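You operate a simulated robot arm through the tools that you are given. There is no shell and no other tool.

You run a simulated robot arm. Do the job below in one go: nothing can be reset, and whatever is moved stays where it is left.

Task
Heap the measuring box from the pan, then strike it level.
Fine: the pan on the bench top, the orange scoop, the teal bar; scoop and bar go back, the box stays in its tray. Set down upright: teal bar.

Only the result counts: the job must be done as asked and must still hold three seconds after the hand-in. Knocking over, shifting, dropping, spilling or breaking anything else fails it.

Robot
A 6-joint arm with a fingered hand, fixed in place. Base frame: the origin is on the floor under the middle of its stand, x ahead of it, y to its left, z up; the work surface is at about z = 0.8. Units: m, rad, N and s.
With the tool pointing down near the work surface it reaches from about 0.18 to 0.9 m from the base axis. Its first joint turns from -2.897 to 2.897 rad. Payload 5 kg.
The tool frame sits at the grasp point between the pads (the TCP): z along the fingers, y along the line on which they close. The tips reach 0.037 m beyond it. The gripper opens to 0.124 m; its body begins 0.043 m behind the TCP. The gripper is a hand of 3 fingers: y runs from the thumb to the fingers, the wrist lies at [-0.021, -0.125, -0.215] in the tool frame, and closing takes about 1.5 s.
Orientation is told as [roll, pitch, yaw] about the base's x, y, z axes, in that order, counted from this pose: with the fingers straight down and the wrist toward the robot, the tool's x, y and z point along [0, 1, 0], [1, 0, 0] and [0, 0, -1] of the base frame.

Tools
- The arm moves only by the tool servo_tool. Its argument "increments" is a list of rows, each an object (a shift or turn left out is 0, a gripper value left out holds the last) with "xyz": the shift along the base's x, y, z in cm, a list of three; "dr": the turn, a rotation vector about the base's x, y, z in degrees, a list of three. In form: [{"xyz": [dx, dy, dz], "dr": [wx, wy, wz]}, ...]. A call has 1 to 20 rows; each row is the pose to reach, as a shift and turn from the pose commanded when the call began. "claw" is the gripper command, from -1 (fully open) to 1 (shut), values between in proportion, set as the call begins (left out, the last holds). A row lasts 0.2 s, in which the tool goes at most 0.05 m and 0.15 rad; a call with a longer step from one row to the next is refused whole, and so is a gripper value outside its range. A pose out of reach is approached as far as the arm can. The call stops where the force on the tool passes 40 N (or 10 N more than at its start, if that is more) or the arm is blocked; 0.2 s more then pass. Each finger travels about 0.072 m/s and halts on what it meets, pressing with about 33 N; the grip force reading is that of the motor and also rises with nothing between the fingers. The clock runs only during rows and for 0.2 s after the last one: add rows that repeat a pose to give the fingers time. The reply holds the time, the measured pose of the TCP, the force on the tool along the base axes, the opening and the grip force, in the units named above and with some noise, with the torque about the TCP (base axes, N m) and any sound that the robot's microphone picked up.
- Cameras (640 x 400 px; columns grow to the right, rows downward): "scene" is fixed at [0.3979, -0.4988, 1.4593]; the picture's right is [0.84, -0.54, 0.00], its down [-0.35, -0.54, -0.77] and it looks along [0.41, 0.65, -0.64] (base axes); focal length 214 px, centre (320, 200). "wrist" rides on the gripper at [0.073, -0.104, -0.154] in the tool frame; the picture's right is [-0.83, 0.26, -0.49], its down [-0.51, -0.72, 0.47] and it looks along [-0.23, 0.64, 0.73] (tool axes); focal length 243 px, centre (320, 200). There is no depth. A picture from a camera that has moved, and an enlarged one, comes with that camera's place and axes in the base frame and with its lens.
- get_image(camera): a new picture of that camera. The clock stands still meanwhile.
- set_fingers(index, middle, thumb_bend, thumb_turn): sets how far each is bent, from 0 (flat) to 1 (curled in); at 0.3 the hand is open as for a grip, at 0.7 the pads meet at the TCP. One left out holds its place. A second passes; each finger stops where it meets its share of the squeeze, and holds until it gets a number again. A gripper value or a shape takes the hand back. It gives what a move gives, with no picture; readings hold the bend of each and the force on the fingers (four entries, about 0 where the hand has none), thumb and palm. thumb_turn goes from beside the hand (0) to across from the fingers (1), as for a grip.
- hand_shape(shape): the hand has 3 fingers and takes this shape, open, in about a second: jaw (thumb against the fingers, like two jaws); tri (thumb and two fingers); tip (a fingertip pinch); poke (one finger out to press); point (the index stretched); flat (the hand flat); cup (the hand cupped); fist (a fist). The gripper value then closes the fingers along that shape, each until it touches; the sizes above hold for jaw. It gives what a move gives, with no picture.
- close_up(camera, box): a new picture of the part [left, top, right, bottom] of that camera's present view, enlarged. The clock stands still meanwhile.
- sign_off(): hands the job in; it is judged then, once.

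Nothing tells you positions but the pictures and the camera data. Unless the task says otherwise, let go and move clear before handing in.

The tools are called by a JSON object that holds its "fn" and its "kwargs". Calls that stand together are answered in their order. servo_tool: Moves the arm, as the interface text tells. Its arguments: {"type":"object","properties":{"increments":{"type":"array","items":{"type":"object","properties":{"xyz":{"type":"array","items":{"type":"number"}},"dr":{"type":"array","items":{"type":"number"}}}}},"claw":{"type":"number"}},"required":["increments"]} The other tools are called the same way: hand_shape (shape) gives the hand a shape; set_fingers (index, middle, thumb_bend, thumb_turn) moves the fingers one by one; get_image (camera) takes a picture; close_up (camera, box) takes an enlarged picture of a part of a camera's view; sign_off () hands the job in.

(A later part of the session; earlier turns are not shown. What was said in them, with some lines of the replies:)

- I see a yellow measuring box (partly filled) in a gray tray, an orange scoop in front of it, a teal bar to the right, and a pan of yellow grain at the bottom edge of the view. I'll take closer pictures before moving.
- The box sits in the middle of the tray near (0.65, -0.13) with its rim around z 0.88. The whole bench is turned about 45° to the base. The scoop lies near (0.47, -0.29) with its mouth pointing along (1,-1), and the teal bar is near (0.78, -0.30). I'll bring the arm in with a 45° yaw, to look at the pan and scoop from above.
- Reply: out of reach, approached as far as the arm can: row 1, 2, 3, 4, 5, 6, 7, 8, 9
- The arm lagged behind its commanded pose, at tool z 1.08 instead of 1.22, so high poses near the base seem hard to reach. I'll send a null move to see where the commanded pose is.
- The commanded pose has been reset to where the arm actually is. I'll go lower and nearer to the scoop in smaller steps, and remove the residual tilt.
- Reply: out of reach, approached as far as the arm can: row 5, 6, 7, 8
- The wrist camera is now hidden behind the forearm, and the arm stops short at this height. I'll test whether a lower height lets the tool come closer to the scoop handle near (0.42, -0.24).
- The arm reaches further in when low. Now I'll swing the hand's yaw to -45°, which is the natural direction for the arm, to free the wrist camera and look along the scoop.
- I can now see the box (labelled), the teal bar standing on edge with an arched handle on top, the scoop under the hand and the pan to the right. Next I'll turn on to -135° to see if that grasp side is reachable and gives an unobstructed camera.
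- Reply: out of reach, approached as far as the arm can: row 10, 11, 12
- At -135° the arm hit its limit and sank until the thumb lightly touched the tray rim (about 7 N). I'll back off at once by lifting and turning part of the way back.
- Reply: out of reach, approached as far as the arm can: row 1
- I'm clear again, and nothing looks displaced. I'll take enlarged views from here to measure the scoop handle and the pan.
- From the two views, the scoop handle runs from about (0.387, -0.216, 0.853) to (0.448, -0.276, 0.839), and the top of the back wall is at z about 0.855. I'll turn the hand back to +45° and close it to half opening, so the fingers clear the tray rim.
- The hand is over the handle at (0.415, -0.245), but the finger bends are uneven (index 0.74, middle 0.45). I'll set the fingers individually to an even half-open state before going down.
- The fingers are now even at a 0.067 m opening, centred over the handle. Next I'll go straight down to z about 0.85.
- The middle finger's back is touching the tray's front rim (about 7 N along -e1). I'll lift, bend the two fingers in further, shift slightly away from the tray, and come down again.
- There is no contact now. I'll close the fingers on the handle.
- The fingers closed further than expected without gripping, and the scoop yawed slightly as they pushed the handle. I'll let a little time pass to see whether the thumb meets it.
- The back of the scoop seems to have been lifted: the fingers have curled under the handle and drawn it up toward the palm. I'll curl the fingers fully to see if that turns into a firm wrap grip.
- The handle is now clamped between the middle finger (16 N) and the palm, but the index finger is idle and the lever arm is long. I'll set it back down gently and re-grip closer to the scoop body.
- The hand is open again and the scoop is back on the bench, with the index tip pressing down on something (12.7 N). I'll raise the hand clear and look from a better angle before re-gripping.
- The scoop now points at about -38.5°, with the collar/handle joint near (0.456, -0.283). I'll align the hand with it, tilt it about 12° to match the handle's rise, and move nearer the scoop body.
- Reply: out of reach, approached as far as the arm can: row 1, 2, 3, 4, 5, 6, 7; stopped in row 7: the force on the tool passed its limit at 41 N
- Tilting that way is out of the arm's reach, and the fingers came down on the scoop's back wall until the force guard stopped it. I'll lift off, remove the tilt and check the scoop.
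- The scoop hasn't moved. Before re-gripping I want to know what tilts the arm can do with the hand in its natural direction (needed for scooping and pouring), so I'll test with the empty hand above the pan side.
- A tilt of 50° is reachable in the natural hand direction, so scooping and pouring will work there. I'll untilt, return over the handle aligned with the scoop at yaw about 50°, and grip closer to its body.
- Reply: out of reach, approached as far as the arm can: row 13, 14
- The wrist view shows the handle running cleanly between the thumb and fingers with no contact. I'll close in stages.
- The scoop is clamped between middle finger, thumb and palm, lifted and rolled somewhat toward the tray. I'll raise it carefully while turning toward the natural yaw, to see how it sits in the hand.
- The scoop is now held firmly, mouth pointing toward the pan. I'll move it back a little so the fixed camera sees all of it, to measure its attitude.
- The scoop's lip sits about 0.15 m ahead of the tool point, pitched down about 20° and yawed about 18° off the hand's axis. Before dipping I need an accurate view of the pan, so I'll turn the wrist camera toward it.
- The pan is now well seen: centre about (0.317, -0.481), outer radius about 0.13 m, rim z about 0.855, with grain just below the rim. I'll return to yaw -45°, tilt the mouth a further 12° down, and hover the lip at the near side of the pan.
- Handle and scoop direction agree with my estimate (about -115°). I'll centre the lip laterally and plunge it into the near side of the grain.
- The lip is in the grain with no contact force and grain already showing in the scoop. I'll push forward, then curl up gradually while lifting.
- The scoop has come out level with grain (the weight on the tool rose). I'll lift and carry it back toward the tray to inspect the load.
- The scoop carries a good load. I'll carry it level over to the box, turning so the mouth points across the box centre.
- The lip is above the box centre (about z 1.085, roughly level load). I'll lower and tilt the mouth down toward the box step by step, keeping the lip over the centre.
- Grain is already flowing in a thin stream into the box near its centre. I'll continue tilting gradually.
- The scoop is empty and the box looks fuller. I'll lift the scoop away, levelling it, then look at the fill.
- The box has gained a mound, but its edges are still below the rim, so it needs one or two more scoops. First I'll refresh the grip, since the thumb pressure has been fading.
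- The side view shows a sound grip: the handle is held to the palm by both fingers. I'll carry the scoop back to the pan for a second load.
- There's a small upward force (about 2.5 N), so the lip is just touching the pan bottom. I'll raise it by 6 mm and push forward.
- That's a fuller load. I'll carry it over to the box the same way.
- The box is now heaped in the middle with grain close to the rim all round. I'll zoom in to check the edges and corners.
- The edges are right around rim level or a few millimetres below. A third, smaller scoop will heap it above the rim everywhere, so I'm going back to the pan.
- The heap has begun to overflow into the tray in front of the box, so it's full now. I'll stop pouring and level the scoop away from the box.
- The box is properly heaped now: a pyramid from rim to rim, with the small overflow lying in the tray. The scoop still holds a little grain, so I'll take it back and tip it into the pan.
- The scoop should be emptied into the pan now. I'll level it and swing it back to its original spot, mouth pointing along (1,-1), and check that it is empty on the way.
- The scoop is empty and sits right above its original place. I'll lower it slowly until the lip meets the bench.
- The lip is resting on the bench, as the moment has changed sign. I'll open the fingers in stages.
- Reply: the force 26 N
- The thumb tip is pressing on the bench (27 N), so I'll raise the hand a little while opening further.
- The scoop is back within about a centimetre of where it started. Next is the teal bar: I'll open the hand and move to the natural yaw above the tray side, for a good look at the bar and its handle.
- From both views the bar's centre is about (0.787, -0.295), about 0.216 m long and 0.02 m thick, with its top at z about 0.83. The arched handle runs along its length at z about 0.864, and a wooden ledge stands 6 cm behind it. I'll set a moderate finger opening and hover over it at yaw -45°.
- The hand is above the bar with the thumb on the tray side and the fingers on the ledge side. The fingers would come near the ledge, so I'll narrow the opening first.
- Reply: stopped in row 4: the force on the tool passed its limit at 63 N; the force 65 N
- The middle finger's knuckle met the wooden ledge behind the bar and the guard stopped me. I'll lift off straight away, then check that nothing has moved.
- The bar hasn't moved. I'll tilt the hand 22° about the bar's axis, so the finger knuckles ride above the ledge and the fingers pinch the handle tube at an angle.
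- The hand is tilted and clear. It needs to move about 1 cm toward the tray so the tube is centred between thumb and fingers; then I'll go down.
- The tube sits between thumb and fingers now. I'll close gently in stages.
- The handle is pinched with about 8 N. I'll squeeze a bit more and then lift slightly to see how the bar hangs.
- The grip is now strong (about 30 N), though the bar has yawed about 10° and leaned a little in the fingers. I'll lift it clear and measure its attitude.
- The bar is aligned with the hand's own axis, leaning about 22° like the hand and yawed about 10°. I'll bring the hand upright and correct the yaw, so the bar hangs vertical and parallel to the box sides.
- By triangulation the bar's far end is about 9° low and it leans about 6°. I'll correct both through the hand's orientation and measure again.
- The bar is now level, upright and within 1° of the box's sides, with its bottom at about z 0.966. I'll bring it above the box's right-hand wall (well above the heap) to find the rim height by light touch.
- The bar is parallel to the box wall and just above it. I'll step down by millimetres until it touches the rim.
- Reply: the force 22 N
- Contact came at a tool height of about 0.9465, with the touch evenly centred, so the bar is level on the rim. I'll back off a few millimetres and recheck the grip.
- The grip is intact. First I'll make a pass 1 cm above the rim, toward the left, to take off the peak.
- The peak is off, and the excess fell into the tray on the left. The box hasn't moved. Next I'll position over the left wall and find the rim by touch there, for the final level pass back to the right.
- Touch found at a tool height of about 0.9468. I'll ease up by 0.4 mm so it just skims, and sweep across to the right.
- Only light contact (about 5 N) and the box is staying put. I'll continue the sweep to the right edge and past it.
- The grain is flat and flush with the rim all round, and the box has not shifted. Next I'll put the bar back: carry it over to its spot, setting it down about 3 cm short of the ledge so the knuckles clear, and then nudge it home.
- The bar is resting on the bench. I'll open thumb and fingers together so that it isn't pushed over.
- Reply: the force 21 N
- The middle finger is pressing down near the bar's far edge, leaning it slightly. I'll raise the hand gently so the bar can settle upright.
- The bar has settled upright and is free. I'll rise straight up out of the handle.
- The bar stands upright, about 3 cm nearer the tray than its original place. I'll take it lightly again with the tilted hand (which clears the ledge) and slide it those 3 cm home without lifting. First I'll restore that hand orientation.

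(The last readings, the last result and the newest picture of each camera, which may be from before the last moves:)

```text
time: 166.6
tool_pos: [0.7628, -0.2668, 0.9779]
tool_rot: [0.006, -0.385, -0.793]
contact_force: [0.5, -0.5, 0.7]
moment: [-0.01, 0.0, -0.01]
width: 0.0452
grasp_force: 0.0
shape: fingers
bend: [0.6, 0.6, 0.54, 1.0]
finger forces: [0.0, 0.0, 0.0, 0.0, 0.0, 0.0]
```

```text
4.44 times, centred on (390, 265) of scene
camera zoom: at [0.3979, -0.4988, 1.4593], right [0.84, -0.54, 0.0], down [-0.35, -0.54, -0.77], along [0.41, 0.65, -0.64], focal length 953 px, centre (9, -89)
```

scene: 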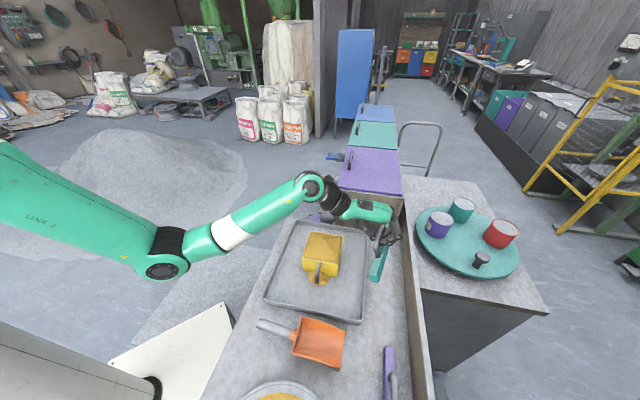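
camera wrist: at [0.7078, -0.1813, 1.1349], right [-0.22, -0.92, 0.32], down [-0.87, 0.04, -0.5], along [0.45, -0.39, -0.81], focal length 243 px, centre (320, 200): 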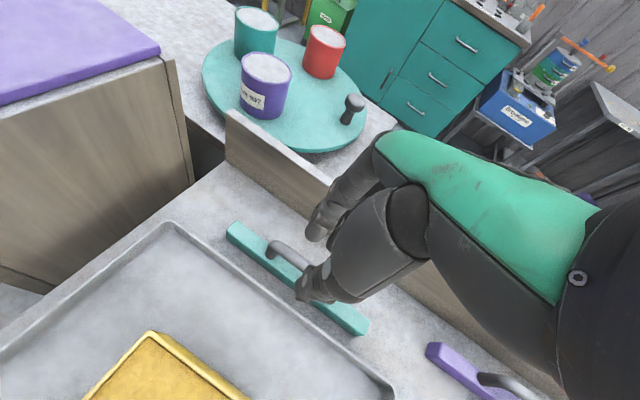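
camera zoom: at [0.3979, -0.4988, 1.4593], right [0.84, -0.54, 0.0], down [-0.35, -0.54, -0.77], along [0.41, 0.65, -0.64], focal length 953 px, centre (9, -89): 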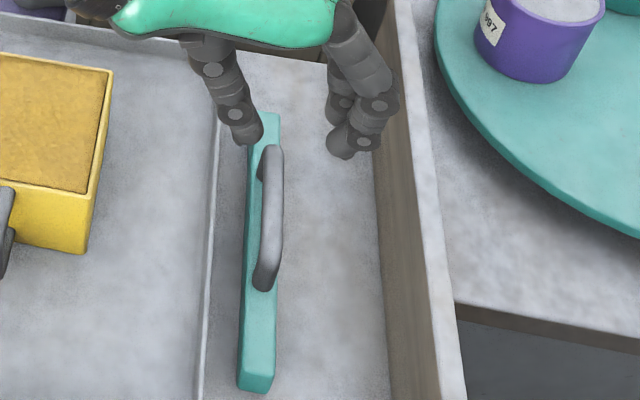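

{"fn": "servo_tool", "kwargs": {"increments": [{"xyz": [0.15, 0.25, -2]}, {"xyz": [0.15, 0.25, -4]}, {"xyz": [0.15, 0.25, -6]}, {"xyz": [0.15, 0.25, -7.5]}, {"xyz": [0.15, 0.25, -7.5]}]}}

{"fn": "close_up", "kwargs": {"camera": "scene", "box": [345, 235, 405, 295]}}

{"fn": "close_up", "kwargs": {"camera": "wrist", "box": [200, 130, 440, 330]}}

```text
time: 167.8
tool_pos: [0.7635, -0.2644, 0.902]
tool_rot: [0.005, -0.386, -0.794]
contact_force: [-0.5, -0.6, 0.5]
moment: [-0.01, 0.0, -0.04]
width: 0.0457
grasp_force: 0.0
shape: fingers
bend: [0.6, 0.6, 0.54, 1.0]
finger forces: [0.1, 0.0, 0.1, 0.0, 0.0, 0.1]
```

```text
6.67 times, centred on (375, 265) of scene
camera zoom: at [0.3979, -0.4988, 1.4593], right [0.84, -0.54, 0.0], down [-0.35, -0.54, -0.77], along [0.41, 0.65, -0.64], focal length 1430 px, centre (-47, -233)
```

zoom: 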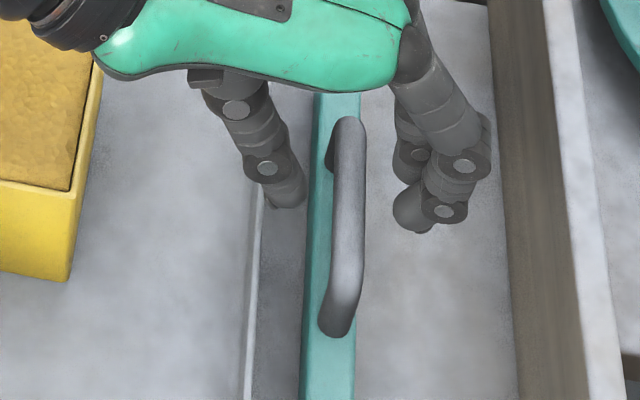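

```text
2.00 times, centred on (320, 230) of wrist
camera zoom: at [0.7075, -0.1044, 1.007], right [-0.55, -0.63, 0.55], down [-0.7, 0.0, -0.71], along [0.45, -0.78, -0.44], focal length 485 px, centre (320, 140)
```

zoom: 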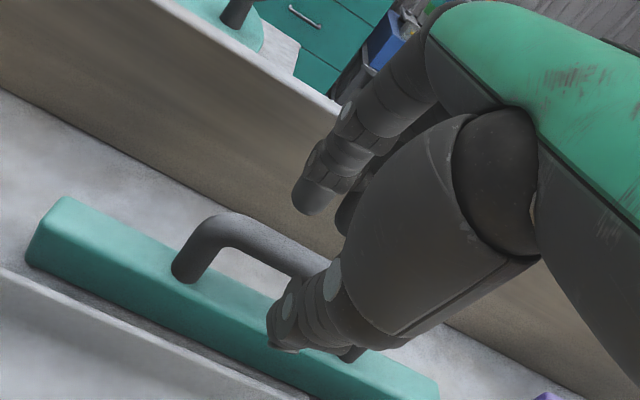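

{"fn": "servo_tool", "kwargs": {"increments": [{"xyz": [0.3, -0.3, -0.7]}, {"xyz": [0.3, -0.3, -1.5]}, {"xyz": [0.3, -0.3, -2.2]}, {"xyz": [0.3, -0.3, -2.2]}]}}

{"fn": "set_fingers", "kwargs": {"index": 0.66, "middle": 0.66, "thumb_bend": 0.62}}

{"fn": "close_up", "kwargs": {"camera": "scene", "box": [345, 235, 405, 295]}}

{"fn": "close_up", "kwargs": {"camera": "wrist", "box": [200, 130, 440, 330]}}

```text
time: 168.8
tool_pos: [0.7664, -0.268, 0.8806]
tool_rot: [0.005, -0.386, -0.794]
contact_force: [0.5, -0.3, -0.4]
moment: [0.0, 0.0, 0.0]
width: 0.0452
grasp_force: 0.0
shape: fingers
bend: [0.6, 0.6, 0.54, 1.0]
finger forces: [0.1, 0.0, 0.0, 0.0, 0.0, 0.0]
```

```text
time: 169.8
tool_pos: [0.7665, -0.2674, 0.8802]
tool_rot: [0.004, -0.386, -0.793]
contact_force: [-0.8, -0.6, -0.5]
moment: [0.0, 0.03, -0.03]
width: 0.0253
grasp_force: 0.0
shape: fingers
bend: [0.66, 0.66, 0.62, 1.0]
finger forces: [0.0, 0.0, 0.0, 0.0, 0.0, 0.1]
```

```text
6.67 times, centred on (375, 265) of scene
camera zoom: at [0.3979, -0.4988, 1.4593], right [0.84, -0.54, 0.0], down [-0.35, -0.54, -0.77], along [0.41, 0.65, -0.64], focal length 1430 px, centre (-47, -233)
```

zoom: 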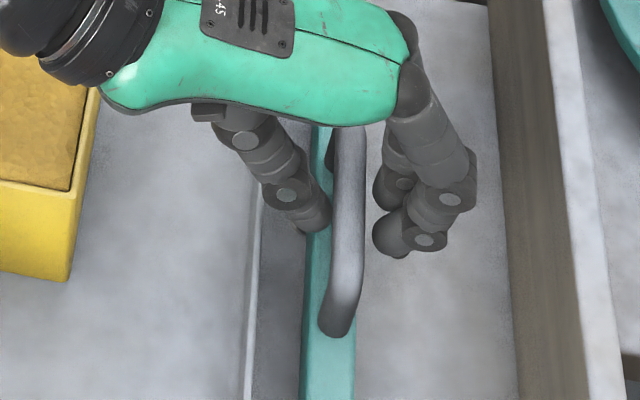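

```text
2.00 times, centred on (320, 230) of wrist
camera zoom: at [0.7108, -0.1069, 0.9845], right [-0.55, -0.63, 0.55], down [-0.7, 0.0, -0.71], along [0.45, -0.78, -0.44], focal length 485 px, centre (320, 140)
```

zoom: 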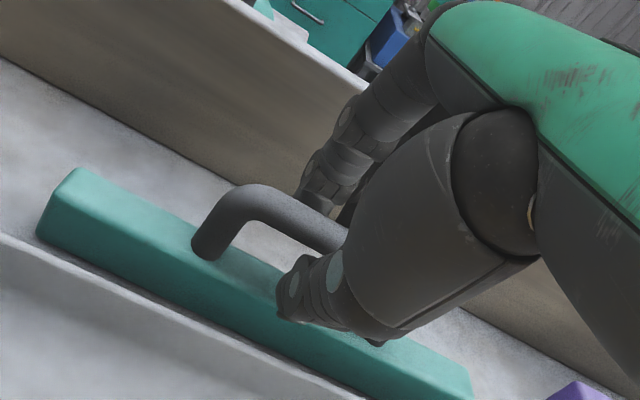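

The tube is loosely caged. I'll add a very light pinch and slide the bar 3.3 cm toward the ledge.

{"fn": "set_fingers", "kwargs": {"index": 0.7, "middle": 0.7, "thumb_bend": 0.66}}

{"fn": "close_up", "kwargs": {"camera": "scene", "box": [345, 235, 405, 295]}}

```text
time: 170.8
tool_pos: [0.7679, -0.2681, 0.8798]
tool_rot: [0.004, -0.386, -0.794]
contact_force: [0.1, -0.7, 0.2]
moment: [0.0, -0.01, 0.0]
width: 0.0136
grasp_force: 0.4
shape: fingers
bend: [0.7, 0.7, 0.66, 1.0]
finger forces: [0.3, 0.0, 0.0, 0.1, 0.0, 0.1]
```

```text
6.67 times, centred on (375, 265) of scene
camera zoom: at [0.3979, -0.4988, 1.4593], right [0.84, -0.54, 0.0], down [-0.35, -0.54, -0.77], along [0.41, 0.65, -0.64], focal length 1430 px, centre (-47, -233)
```

zoom: 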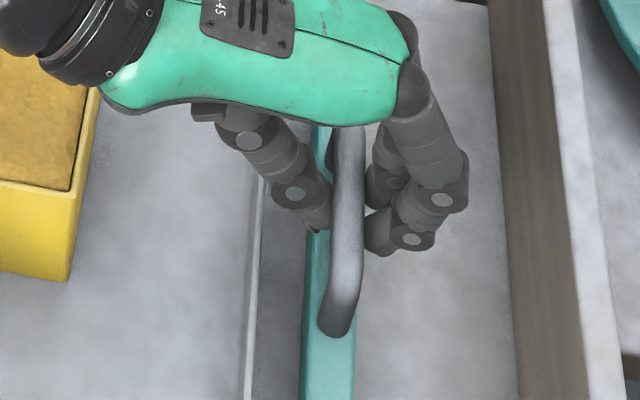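

{"fn": "servo_tool", "kwargs": {"increments": [{"xyz": [0.3, -0.3, 0]}, {"xyz": [0.6, -0.6, 0]}, {"xyz": [0.9, -0.9, 0]}, {"xyz": [1.2, -1.2, 0]}]}}

{"fn": "close_up", "kwargs": {"camera": "scene", "box": [345, 235, 405, 295]}}

```text
time: 171.8
tool_pos: [0.7784, -0.2787, 0.8805]
tool_rot: [0.006, -0.385, -0.793]
contact_force: [0.4, -0.4, -0.1]
moment: [0.01, 0.0, -0.04]
width: 0.0136
grasp_force: 0.4
shape: fingers
bend: [0.7, 0.7, 0.66, 1.0]
finger forces: [0.0, 0.0, 0.0, 0.0, 0.1, 0.1]
```

```text
6.67 times, centred on (375, 265) of scene
camera zoom: at [0.3979, -0.4988, 1.4593], right [0.84, -0.54, 0.0], down [-0.35, -0.54, -0.77], along [0.41, 0.65, -0.64], focal length 1430 px, centre (-47, -233)
```

zoom: 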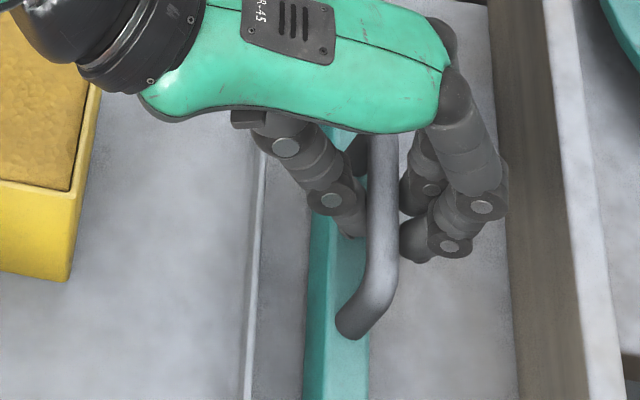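

The tube moved but the bar's base stayed, so it is leaning in the loose cage. I'll go back at once so the fingers bring it upright again.

{"fn": "servo_tool", "kwargs": {"increments": [{"xyz": [-0.3, 0.3, 0]}, {"xyz": [-0.6, 0.6, 0]}, {"xyz": [-0.9, 0.9, 0]}, {"xyz": [-1.2, 1.2, 0]}]}}

{"fn": "close_up", "kwargs": {"camera": "scene", "box": [345, 235, 405, 295]}}

{"fn": "close_up", "kwargs": {"camera": "wrist", "box": [200, 130, 440, 330]}}

```text
time: 172.8
tool_pos: [0.7684, -0.2674, 0.88]
tool_rot: [0.005, -0.385, -0.793]
contact_force: [0.2, -0.7, 0.0]
moment: [-0.03, 0.0, -0.01]
width: 0.0133
grasp_force: 0.4
shape: fingers
bend: [0.7, 0.7, 0.66, 1.0]
finger forces: [0.2, 0.0, 0.1, 0.0, 0.2, 0.0]
```

```text
6.67 times, centred on (375, 265) of scene
camera zoom: at [0.3979, -0.4988, 1.4593], right [0.84, -0.54, 0.0], down [-0.35, -0.54, -0.77], along [0.41, 0.65, -0.64], focal length 1430 px, centre (-47, -233)
```

zoom: 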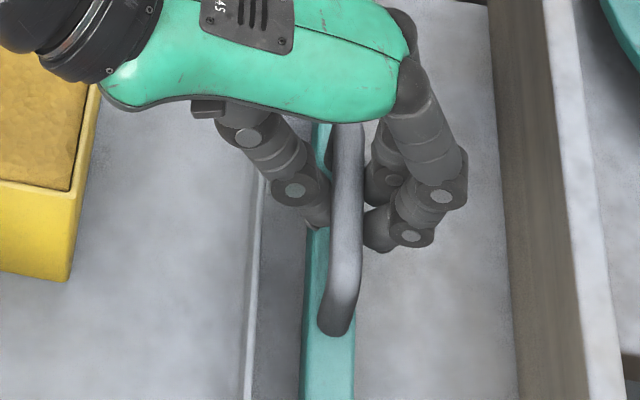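

```text
2.00 times, centred on (320, 230) of wrist
camera zoom: at [0.7117, -0.1056, 0.9846], right [-0.55, -0.63, 0.55], down [-0.7, 0.0, -0.71], along [0.45, -0.78, -0.44], focal length 485 px, centre (320, 140)
```

zoom: 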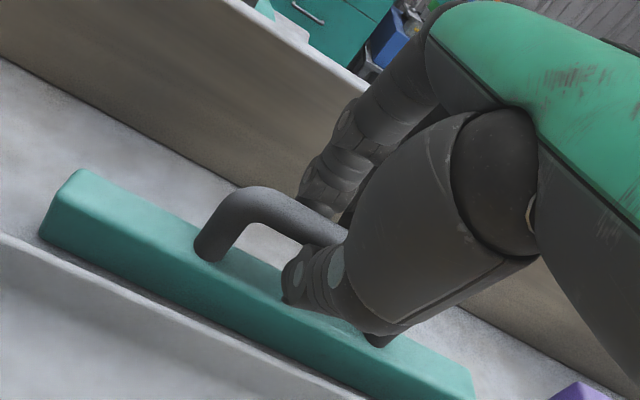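

It's upright again. This time I'll pinch with a moderate force (as at the first grasp, where it stayed nearly upright), lift it a few millimetres, and carry it over instead of dragging.

{"fn": "set_fingers", "kwargs": {"index": 0.74, "middle": 0.74, "thumb_bend": 0.72}}

{"fn": "close_up", "kwargs": {"camera": "scene", "box": [345, 235, 405, 295]}}

{"fn": "close_up", "kwargs": {"camera": "wrist", "box": [200, 130, 440, 330]}}

```text
time: 173.8
tool_pos: [0.7671, -0.2662, 0.8801]
tool_rot: [0.004, -0.387, -0.795]
contact_force: [0.3, -1.7, -2.6]
moment: [0.01, -0.02, 0.02]
width: 0.007
grasp_force: 9.1
shape: fingers
bend: [0.73, 0.73, 0.68, 1.0]
finger forces: [5.4, 4.4, 0.1, 0.0, 8.7, 0.0]
```

```text
6.67 times, centred on (375, 265) of scene
camera zoom: at [0.3979, -0.4988, 1.4593], right [0.84, -0.54, 0.0], down [-0.35, -0.54, -0.77], along [0.41, 0.65, -0.64], focal length 1430 px, centre (-47, -233)
```

zoom: 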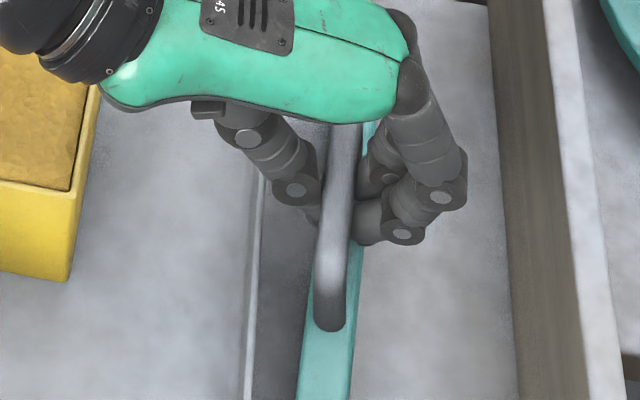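

```text
2.00 times, centred on (320, 230) of wrist
camera zoom: at [0.7116, -0.1057, 0.9843], right [-0.55, -0.63, 0.55], down [-0.7, 0.0, -0.71], along [0.45, -0.78, -0.44], focal length 485 px, centre (320, 140)
```

zoom: 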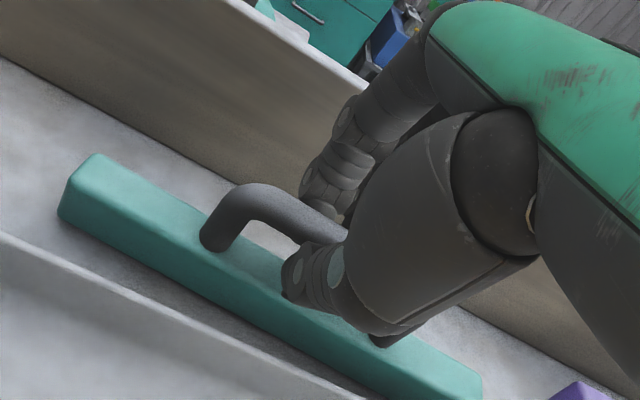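

{"fn": "servo_tool", "kwargs": {"increments": [{"xyz": [0, 0, 0.3]}, {"xyz": [0, 0, 0.6]}, {"xyz": [0.3, -0.3, 0.6]}, {"xyz": [0.7, -0.7, 0.6]}, {"xyz": [1.1, -1.1, 0.6]}, {"xyz": [1.5, -1.5, 0.6]}, {"xyz": [1.9, -1.9, 0.6]}, {"xyz": [2.2, -2.2, 0.6]}, {"xyz": [2.2, -2.2, 0.6]}]}}

{"fn": "close_up", "kwargs": {"camera": "scene", "box": [350, 225, 420, 305]}}

{"fn": "close_up", "kwargs": {"camera": "wrist", "box": [200, 130, 440, 330]}}

```text
time: 175.8
tool_pos: [0.7888, -0.2904, 0.8868]
tool_rot: [0.006, -0.386, -0.795]
contact_force: [0.8, 0.5, -1.7]
moment: [0.01, 0.04, 0.03]
width: 0.0074
grasp_force: 8.9
shape: fingers
bend: [0.73, 0.73, 0.68, 1.0]
finger forces: [5.3, 4.4, 0.0, 0.1, 8.7, 0.1]
```

```text
5.00 times, centred on (385, 265) of scene
camera zoom: at [0.3979, -0.4988, 1.4593], right [0.84, -0.54, 0.0], down [-0.35, -0.54, -0.77], along [0.41, 0.65, -0.64], focal length 1072 px, centre (-5, -125)
```

zoom: 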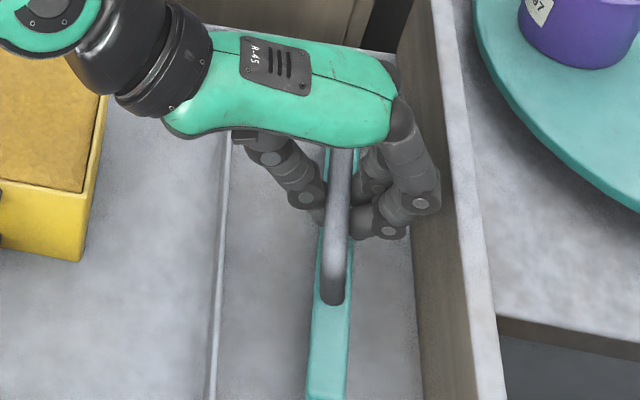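

```text
2.00 times, centred on (320, 230) of wrist
camera zoom: at [0.7334, -0.1292, 0.9908], right [-0.55, -0.63, 0.55], down [-0.7, 0.0, -0.71], along [0.45, -0.78, -0.44], focal length 485 px, centre (320, 140)
```

zoom: 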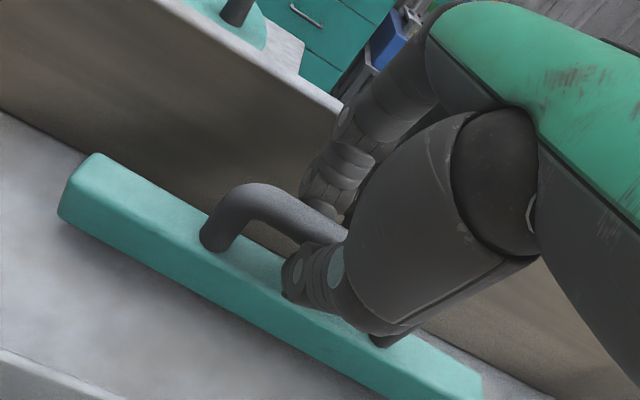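

The bar is held almost upright and close to its original spot. Lowering it now.

{"fn": "servo_tool", "kwargs": {"increments": [{"xyz": [0.05, -0.05, -0.25]}, {"xyz": [0.1, -0.1, -0.5]}, {"xyz": [0.1, -0.1, -0.6]}, {"xyz": [0.1, -0.1, -0.6]}]}}

{"fn": "servo_tool", "kwargs": {"increments": [{"xyz": [0, 0, -0.1]}, {"xyz": [0, 0, -0.2]}, {"xyz": [0, 0, -0.2]}]}}

```text
time: 176.8
tool_pos: [0.7897, -0.2907, 0.8803]
tool_rot: [0.004, -0.387, -0.795]
contact_force: [-0.2, 0.7, -1.0]
moment: [-0.01, 0.01, -0.01]
width: 0.0073
grasp_force: 8.8
shape: fingers
bend: [0.73, 0.73, 0.68, 1.0]
finger forces: [5.3, 4.5, 0.0, 0.0, 8.9, 0.1]
```

```text
time: 177.6
tool_pos: [0.7903, -0.2899, 0.8771]
tool_rot: [0.004, -0.386, -0.795]
contact_force: [-0.3, -0.2, -2.3]
moment: [0.02, 0.01, 0.0]
width: 0.0073
grasp_force: 9.9
shape: fingers
bend: [0.73, 0.73, 0.68, 1.0]
finger forces: [5.2, 4.6, 0.0, 0.1, 8.8, 0.0]
```

{"fn": "servo_tool", "kwargs": {"increments": [{"xyz": [0, 0, -0.1]}, {"xyz": [0, 0, -0.2]}, {"xyz": [0, 0, -0.2]}]}}

{"fn": "close_up", "kwargs": {"camera": "scene", "box": [350, 225, 420, 305]}}

{"fn": "close_up", "kwargs": {"camera": "wrist", "box": [200, 130, 440, 330]}}

```text
time: 178.4
tool_pos: [0.7903, -0.2901, 0.8772]
tool_rot: [0.007, -0.388, -0.795]
contact_force: [-0.7, -1.0, 2.4]
moment: [0.01, -0.03, 0.01]
width: 0.0067
grasp_force: 8.0
shape: fingers
bend: [0.73, 0.73, 0.68, 1.0]
finger forces: [4.8, 4.1, 0.0, 0.0, 8.0, 0.0]
```

```text
5.00 times, centred on (385, 265) of scene
camera zoom: at [0.3979, -0.4988, 1.4593], right [0.84, -0.54, 0.0], down [-0.35, -0.54, -0.77], along [0.41, 0.65, -0.64], focal length 1072 px, centre (-5, -125)
```

zoom: 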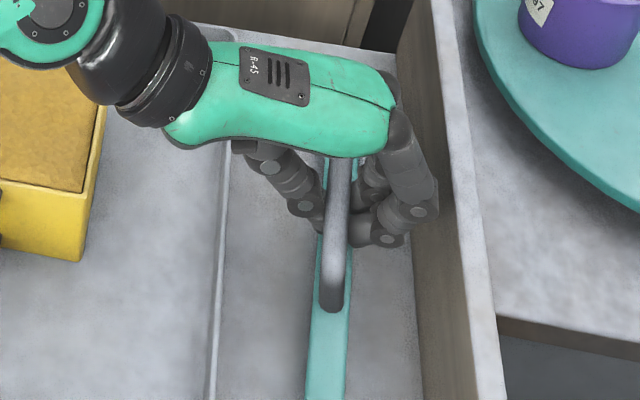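

```text
2.00 times, centred on (320, 230) of wrist
camera zoom: at [0.7344, -0.1297, 0.9815], right [-0.55, -0.62, 0.55], down [-0.7, 0.0, -0.71], along [0.45, -0.78, -0.44], focal length 485 px, centre (320, 140)
```

zoom: 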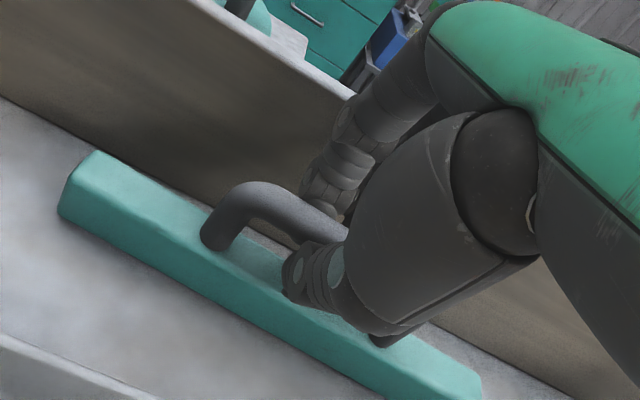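

The bar is touching the bench. I'll open thumb and fingers together in small stages.

{"fn": "set_fingers", "kwargs": {"index": 0.69, "middle": 0.69, "thumb_bend": 0.63}}

{"fn": "close_up", "kwargs": {"camera": "scene", "box": [350, 225, 420, 305]}}

{"fn": "set_fingers", "kwargs": {"index": 0.63, "middle": 0.63, "thumb_bend": 0.55}}

{"fn": "close_up", "kwargs": {"camera": "scene", "box": [350, 225, 420, 305]}}

{"fn": "close_up", "kwargs": {"camera": "wrist", "box": [200, 130, 440, 330]}}

```text
time: 179.4
tool_pos: [0.7894, -0.2905, 0.8763]
tool_rot: [0.006, -0.386, -0.794]
contact_force: [0.7, 0.2, 0.3]
moment: [-0.01, 0.01, 0.03]
width: 0.0185
grasp_force: 0.2
shape: fingers
bend: [0.69, 0.69, 0.63, 1.0]
finger forces: [0.2, 0.0, 0.0, 0.0, 0.0, 0.1]
```

```text
5.00 times, centred on (385, 265) of scene
camera zoom: at [0.3979, -0.4988, 1.4593], right [0.84, -0.54, 0.0], down [-0.35, -0.54, -0.77], along [0.41, 0.65, -0.64], focal length 1072 px, centre (-5, -125)
```

zoom: 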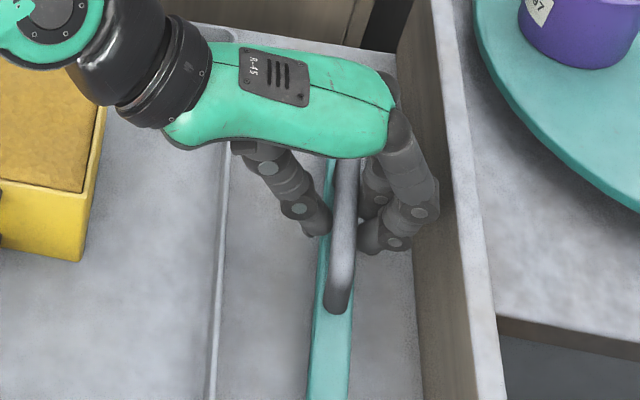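

```text
time: 180.4
tool_pos: [0.7902, -0.2912, 0.878]
tool_rot: [0.005, -0.385, -0.795]
contact_force: [0.4, -0.4, 0.0]
moment: [0.01, 0.01, -0.02]
width: 0.0393
grasp_force: 0.1
shape: fingers
bend: [0.63, 0.63, 0.55, 1.0]
finger forces: [0.0, 0.0, 0.0, 0.0, 0.0, 0.0]
```

```text
5.00 times, centred on (385, 265) of scene
camera zoom: at [0.3979, -0.4988, 1.4593], right [0.84, -0.54, 0.0], down [-0.35, -0.54, -0.77], along [0.41, 0.65, -0.64], focal length 1072 px, centre (-5, -125)
```

zoom: 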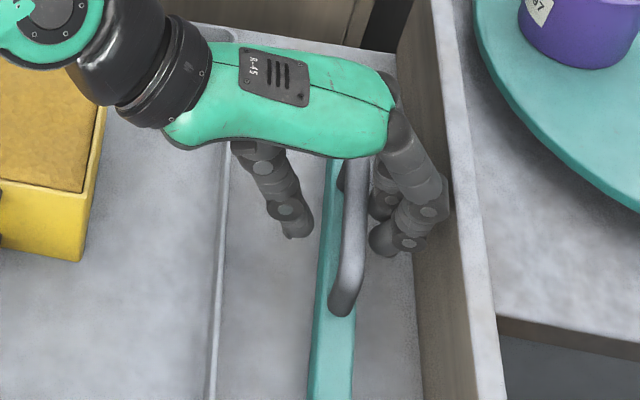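

```text
2.00 times, centred on (320, 230) of wrist
camera zoom: at [0.7342, -0.1296, 0.9809], right [-0.55, -0.63, 0.55], down [-0.7, 0.0, -0.71], along [0.45, -0.78, -0.44], focal length 485 px, centre (320, 140)
```

zoom: 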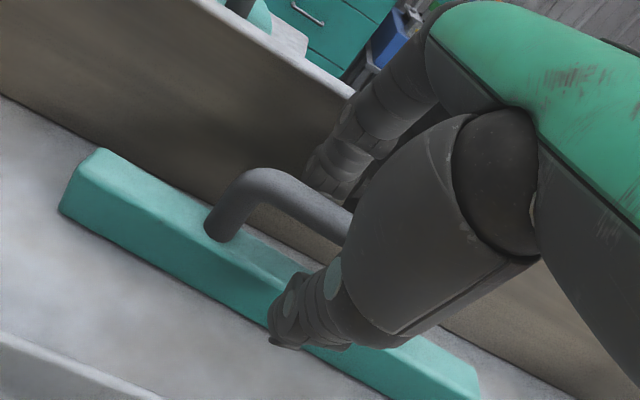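

The bar is free and standing. I'll rise straight up and check it.

{"fn": "servo_tool", "kwargs": {"increments": [{"xyz": [0, 0, 0.8]}, {"xyz": [0, 0, 1.6]}, {"xyz": [0, 0, 3]}, {"xyz": [0, 0, 5]}, {"xyz": [-0.7, 0.7, 7]}, {"xyz": [-2, 2, 9]}, {"xyz": [-4, 4, 11]}]}}

{"fn": "close_up", "kwargs": {"camera": "scene", "box": [340, 220, 440, 310]}}

{"fn": "get_image", "kwargs": {"camera": "scene"}}

{"fn": "get_image", "kwargs": {"camera": "wrist"}}

```text
time: 182.0
tool_pos: [0.7482, -0.2499, 0.9865]
tool_rot: [0.006, -0.384, -0.794]
contact_force: [0.3, 0.1, -0.1]
moment: [-0.02, 0.04, 0.03]
width: 0.0392
grasp_force: 0.0
shape: fingers
bend: [0.63, 0.63, 0.55, 1.0]
finger forces: [0.1, 0.0, 0.0, 0.1, 0.0, 0.0]
```

```text
4.44 times, centred on (390, 265) of scene
camera zoom: at [0.3979, -0.4988, 1.4593], right [0.84, -0.54, 0.0], down [-0.35, -0.54, -0.77], along [0.41, 0.65, -0.64], focal length 953 px, centre (9, -89)
```

zoom: 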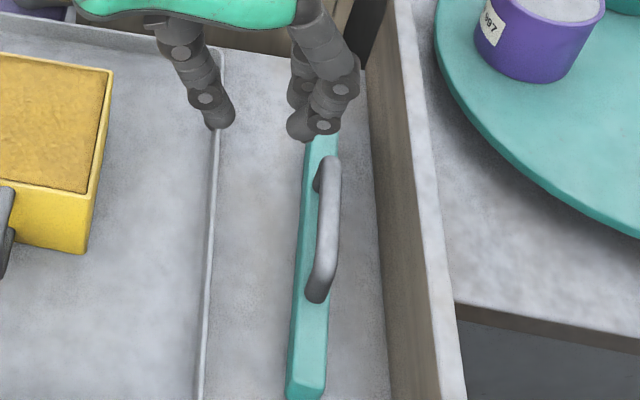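

```text
taken
```

scene: 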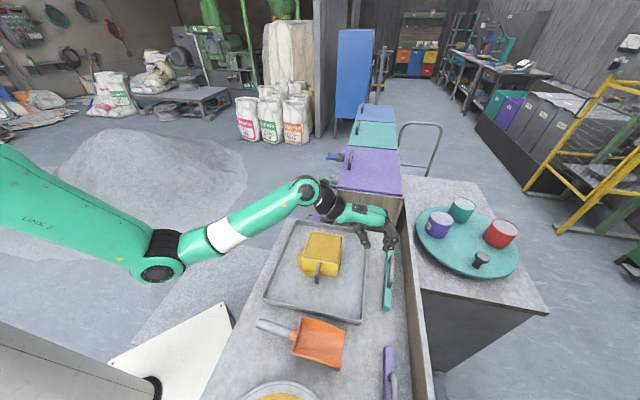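

```text
taken
camera wrist: at [0.6927, -0.0897, 1.0901], right [-0.55, -0.63, 0.55], down [-0.7, 0.0, -0.71], along [0.45, -0.78, -0.44], focal length 243 px, centre (320, 200)
```

wrist: 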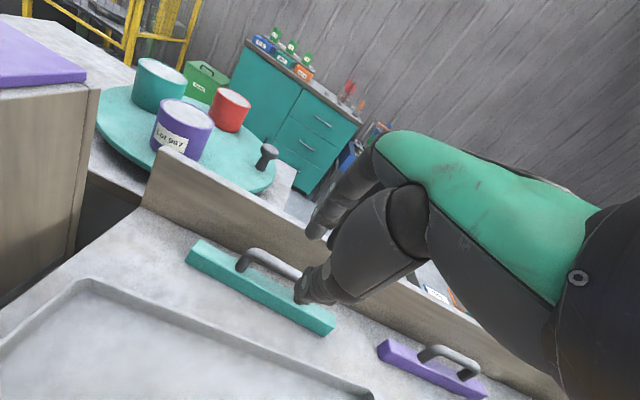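

The bar is back upright within a centimetre of its place. I'll move the hand up and clear of everything, then do a last check of the box, tray and scoop.

{"fn": "servo_tool", "kwargs": {"increments": [{"xyz": [-0.5, 0.5, 2], "dr": [3.5, 3.5, 0]}, {"xyz": [-1, 1, 4], "dr": [7, 7, 0]}, {"xyz": [-1.5, 1.5, 6], "dr": [11, 11, 0]}, {"xyz": [-2, 2, 8], "dr": [15.5, 15.5, 0]}, {"xyz": [-2, 2, 11], "dr": [15.5, 15.5, 0]}, {"xyz": [-2, 2, 14], "dr": [15.5, 15.5, 0]}, {"xyz": [-2, 3, 17], "dr": [15.5, 15.5, 0]}, {"xyz": [-2, 4, 19], "dr": [15.5, 15.5, 0]}]}}

{"fn": "close_up", "kwargs": {"camera": "scene", "box": [220, 210, 440, 400]}}

{"fn": "close_up", "kwargs": {"camera": "scene", "box": [260, 210, 380, 290]}}

{"fn": "get_image", "kwargs": {"camera": "wrist"}}

```text
time: 183.8
tool_pos: [0.7299, -0.2091, 1.178]
tool_rot: [0.002, -0.002, -0.795]
contact_force: [0.4, -0.1, 0.7]
moment: [0.03, 0.01, -0.03]
width: 0.0394
grasp_force: 0.1
shape: fingers
bend: [0.63, 0.63, 0.55, 1.0]
finger forces: [0.0, 0.0, 0.1, 0.1, 0.0, 0.0]
```

```text
2.11 times, centred on (330, 305) of scene
camera zoom: at [0.3979, -0.4988, 1.4593], right [0.84, -0.54, 0.0], down [-0.35, -0.54, -0.77], along [0.41, 0.65, -0.64], focal length 452 px, centre (299, -21)
```

zoom: 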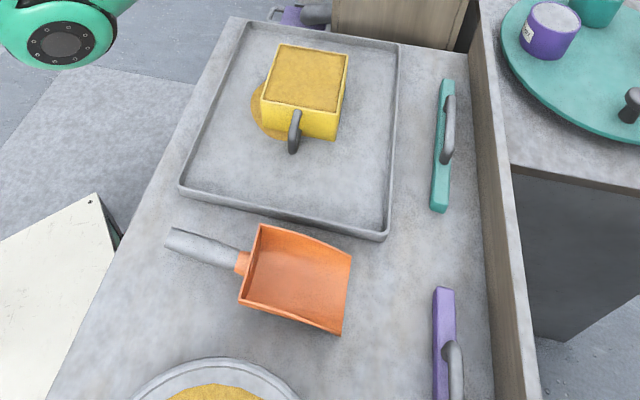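

```text
5.00 times, centred on (320, 250) of scene
camera zoom: at [0.3979, -0.4988, 1.4593], right [0.84, -0.54, 0.0], down [-0.35, -0.54, -0.77], along [0.41, 0.65, -0.64], focal length 1072 px, centre (320, -50)
```

zoom: 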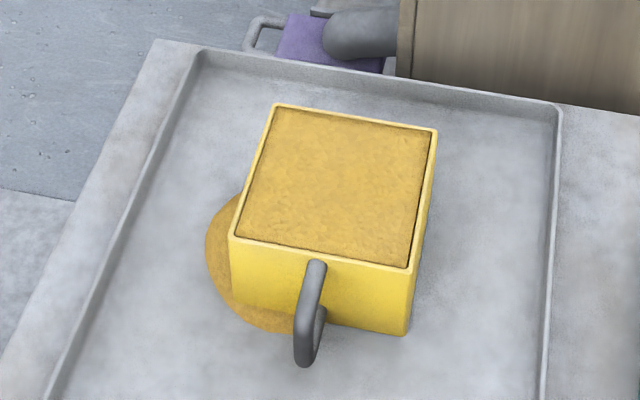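

```text
taken
camera wrist: at [0.71, -0.0835, 1.3313], right [-0.41, -0.77, 0.49], down [-0.87, 0.16, -0.47], along [0.29, -0.62, -0.73], focal length 243 px, centre (320, 200)
```

wrist: 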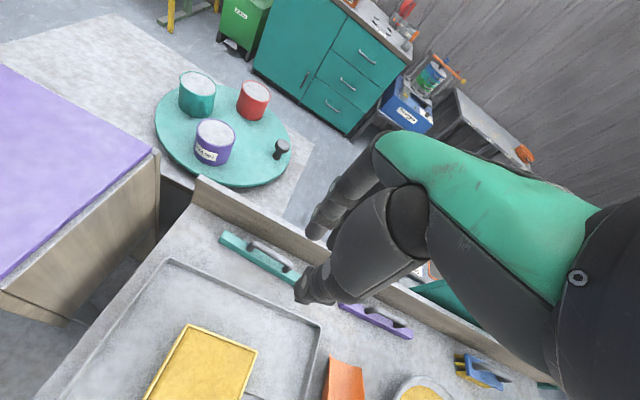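

Final check:
- **Box:** full and level with its rim, and still in the middle of its tray. The strike-off grain is lying in the tray.
- **Scoop:** back in its place, empty.
- **Teal bar:** standing upright where it began.
- **Hand:** empty and well clear.

Handing in now.

{"fn": "sign_off", "kwargs": {}}

```text
The job is handed in.
```

The measuring box was heaped from the pan and struck level with its rim. I've handed the job in; no result came back.

- **Box:** it stayed in its tray and did not shift. Some grain overflowed during the third scoop and more came off in the strike; all the spilled grain I could see was inside the tray.
- **Scoop:** emptied into the pan and set down about 1 cm from where it started, within a couple of degrees of its original angle.
- **Teal bar:** standing upright within about 1 cm of its original place, turned roughly 4°.

There was unplanned contact on the way. One finger hit the wooden ledge behind the bar hard (about 63 N), and a fingertip lightly touched the tray rim twice. The fingers also pressed on the scoop once, hard enough to trip the force stop. I checked the pictures after each contact, and nothing had moved or been damaged that I could see.
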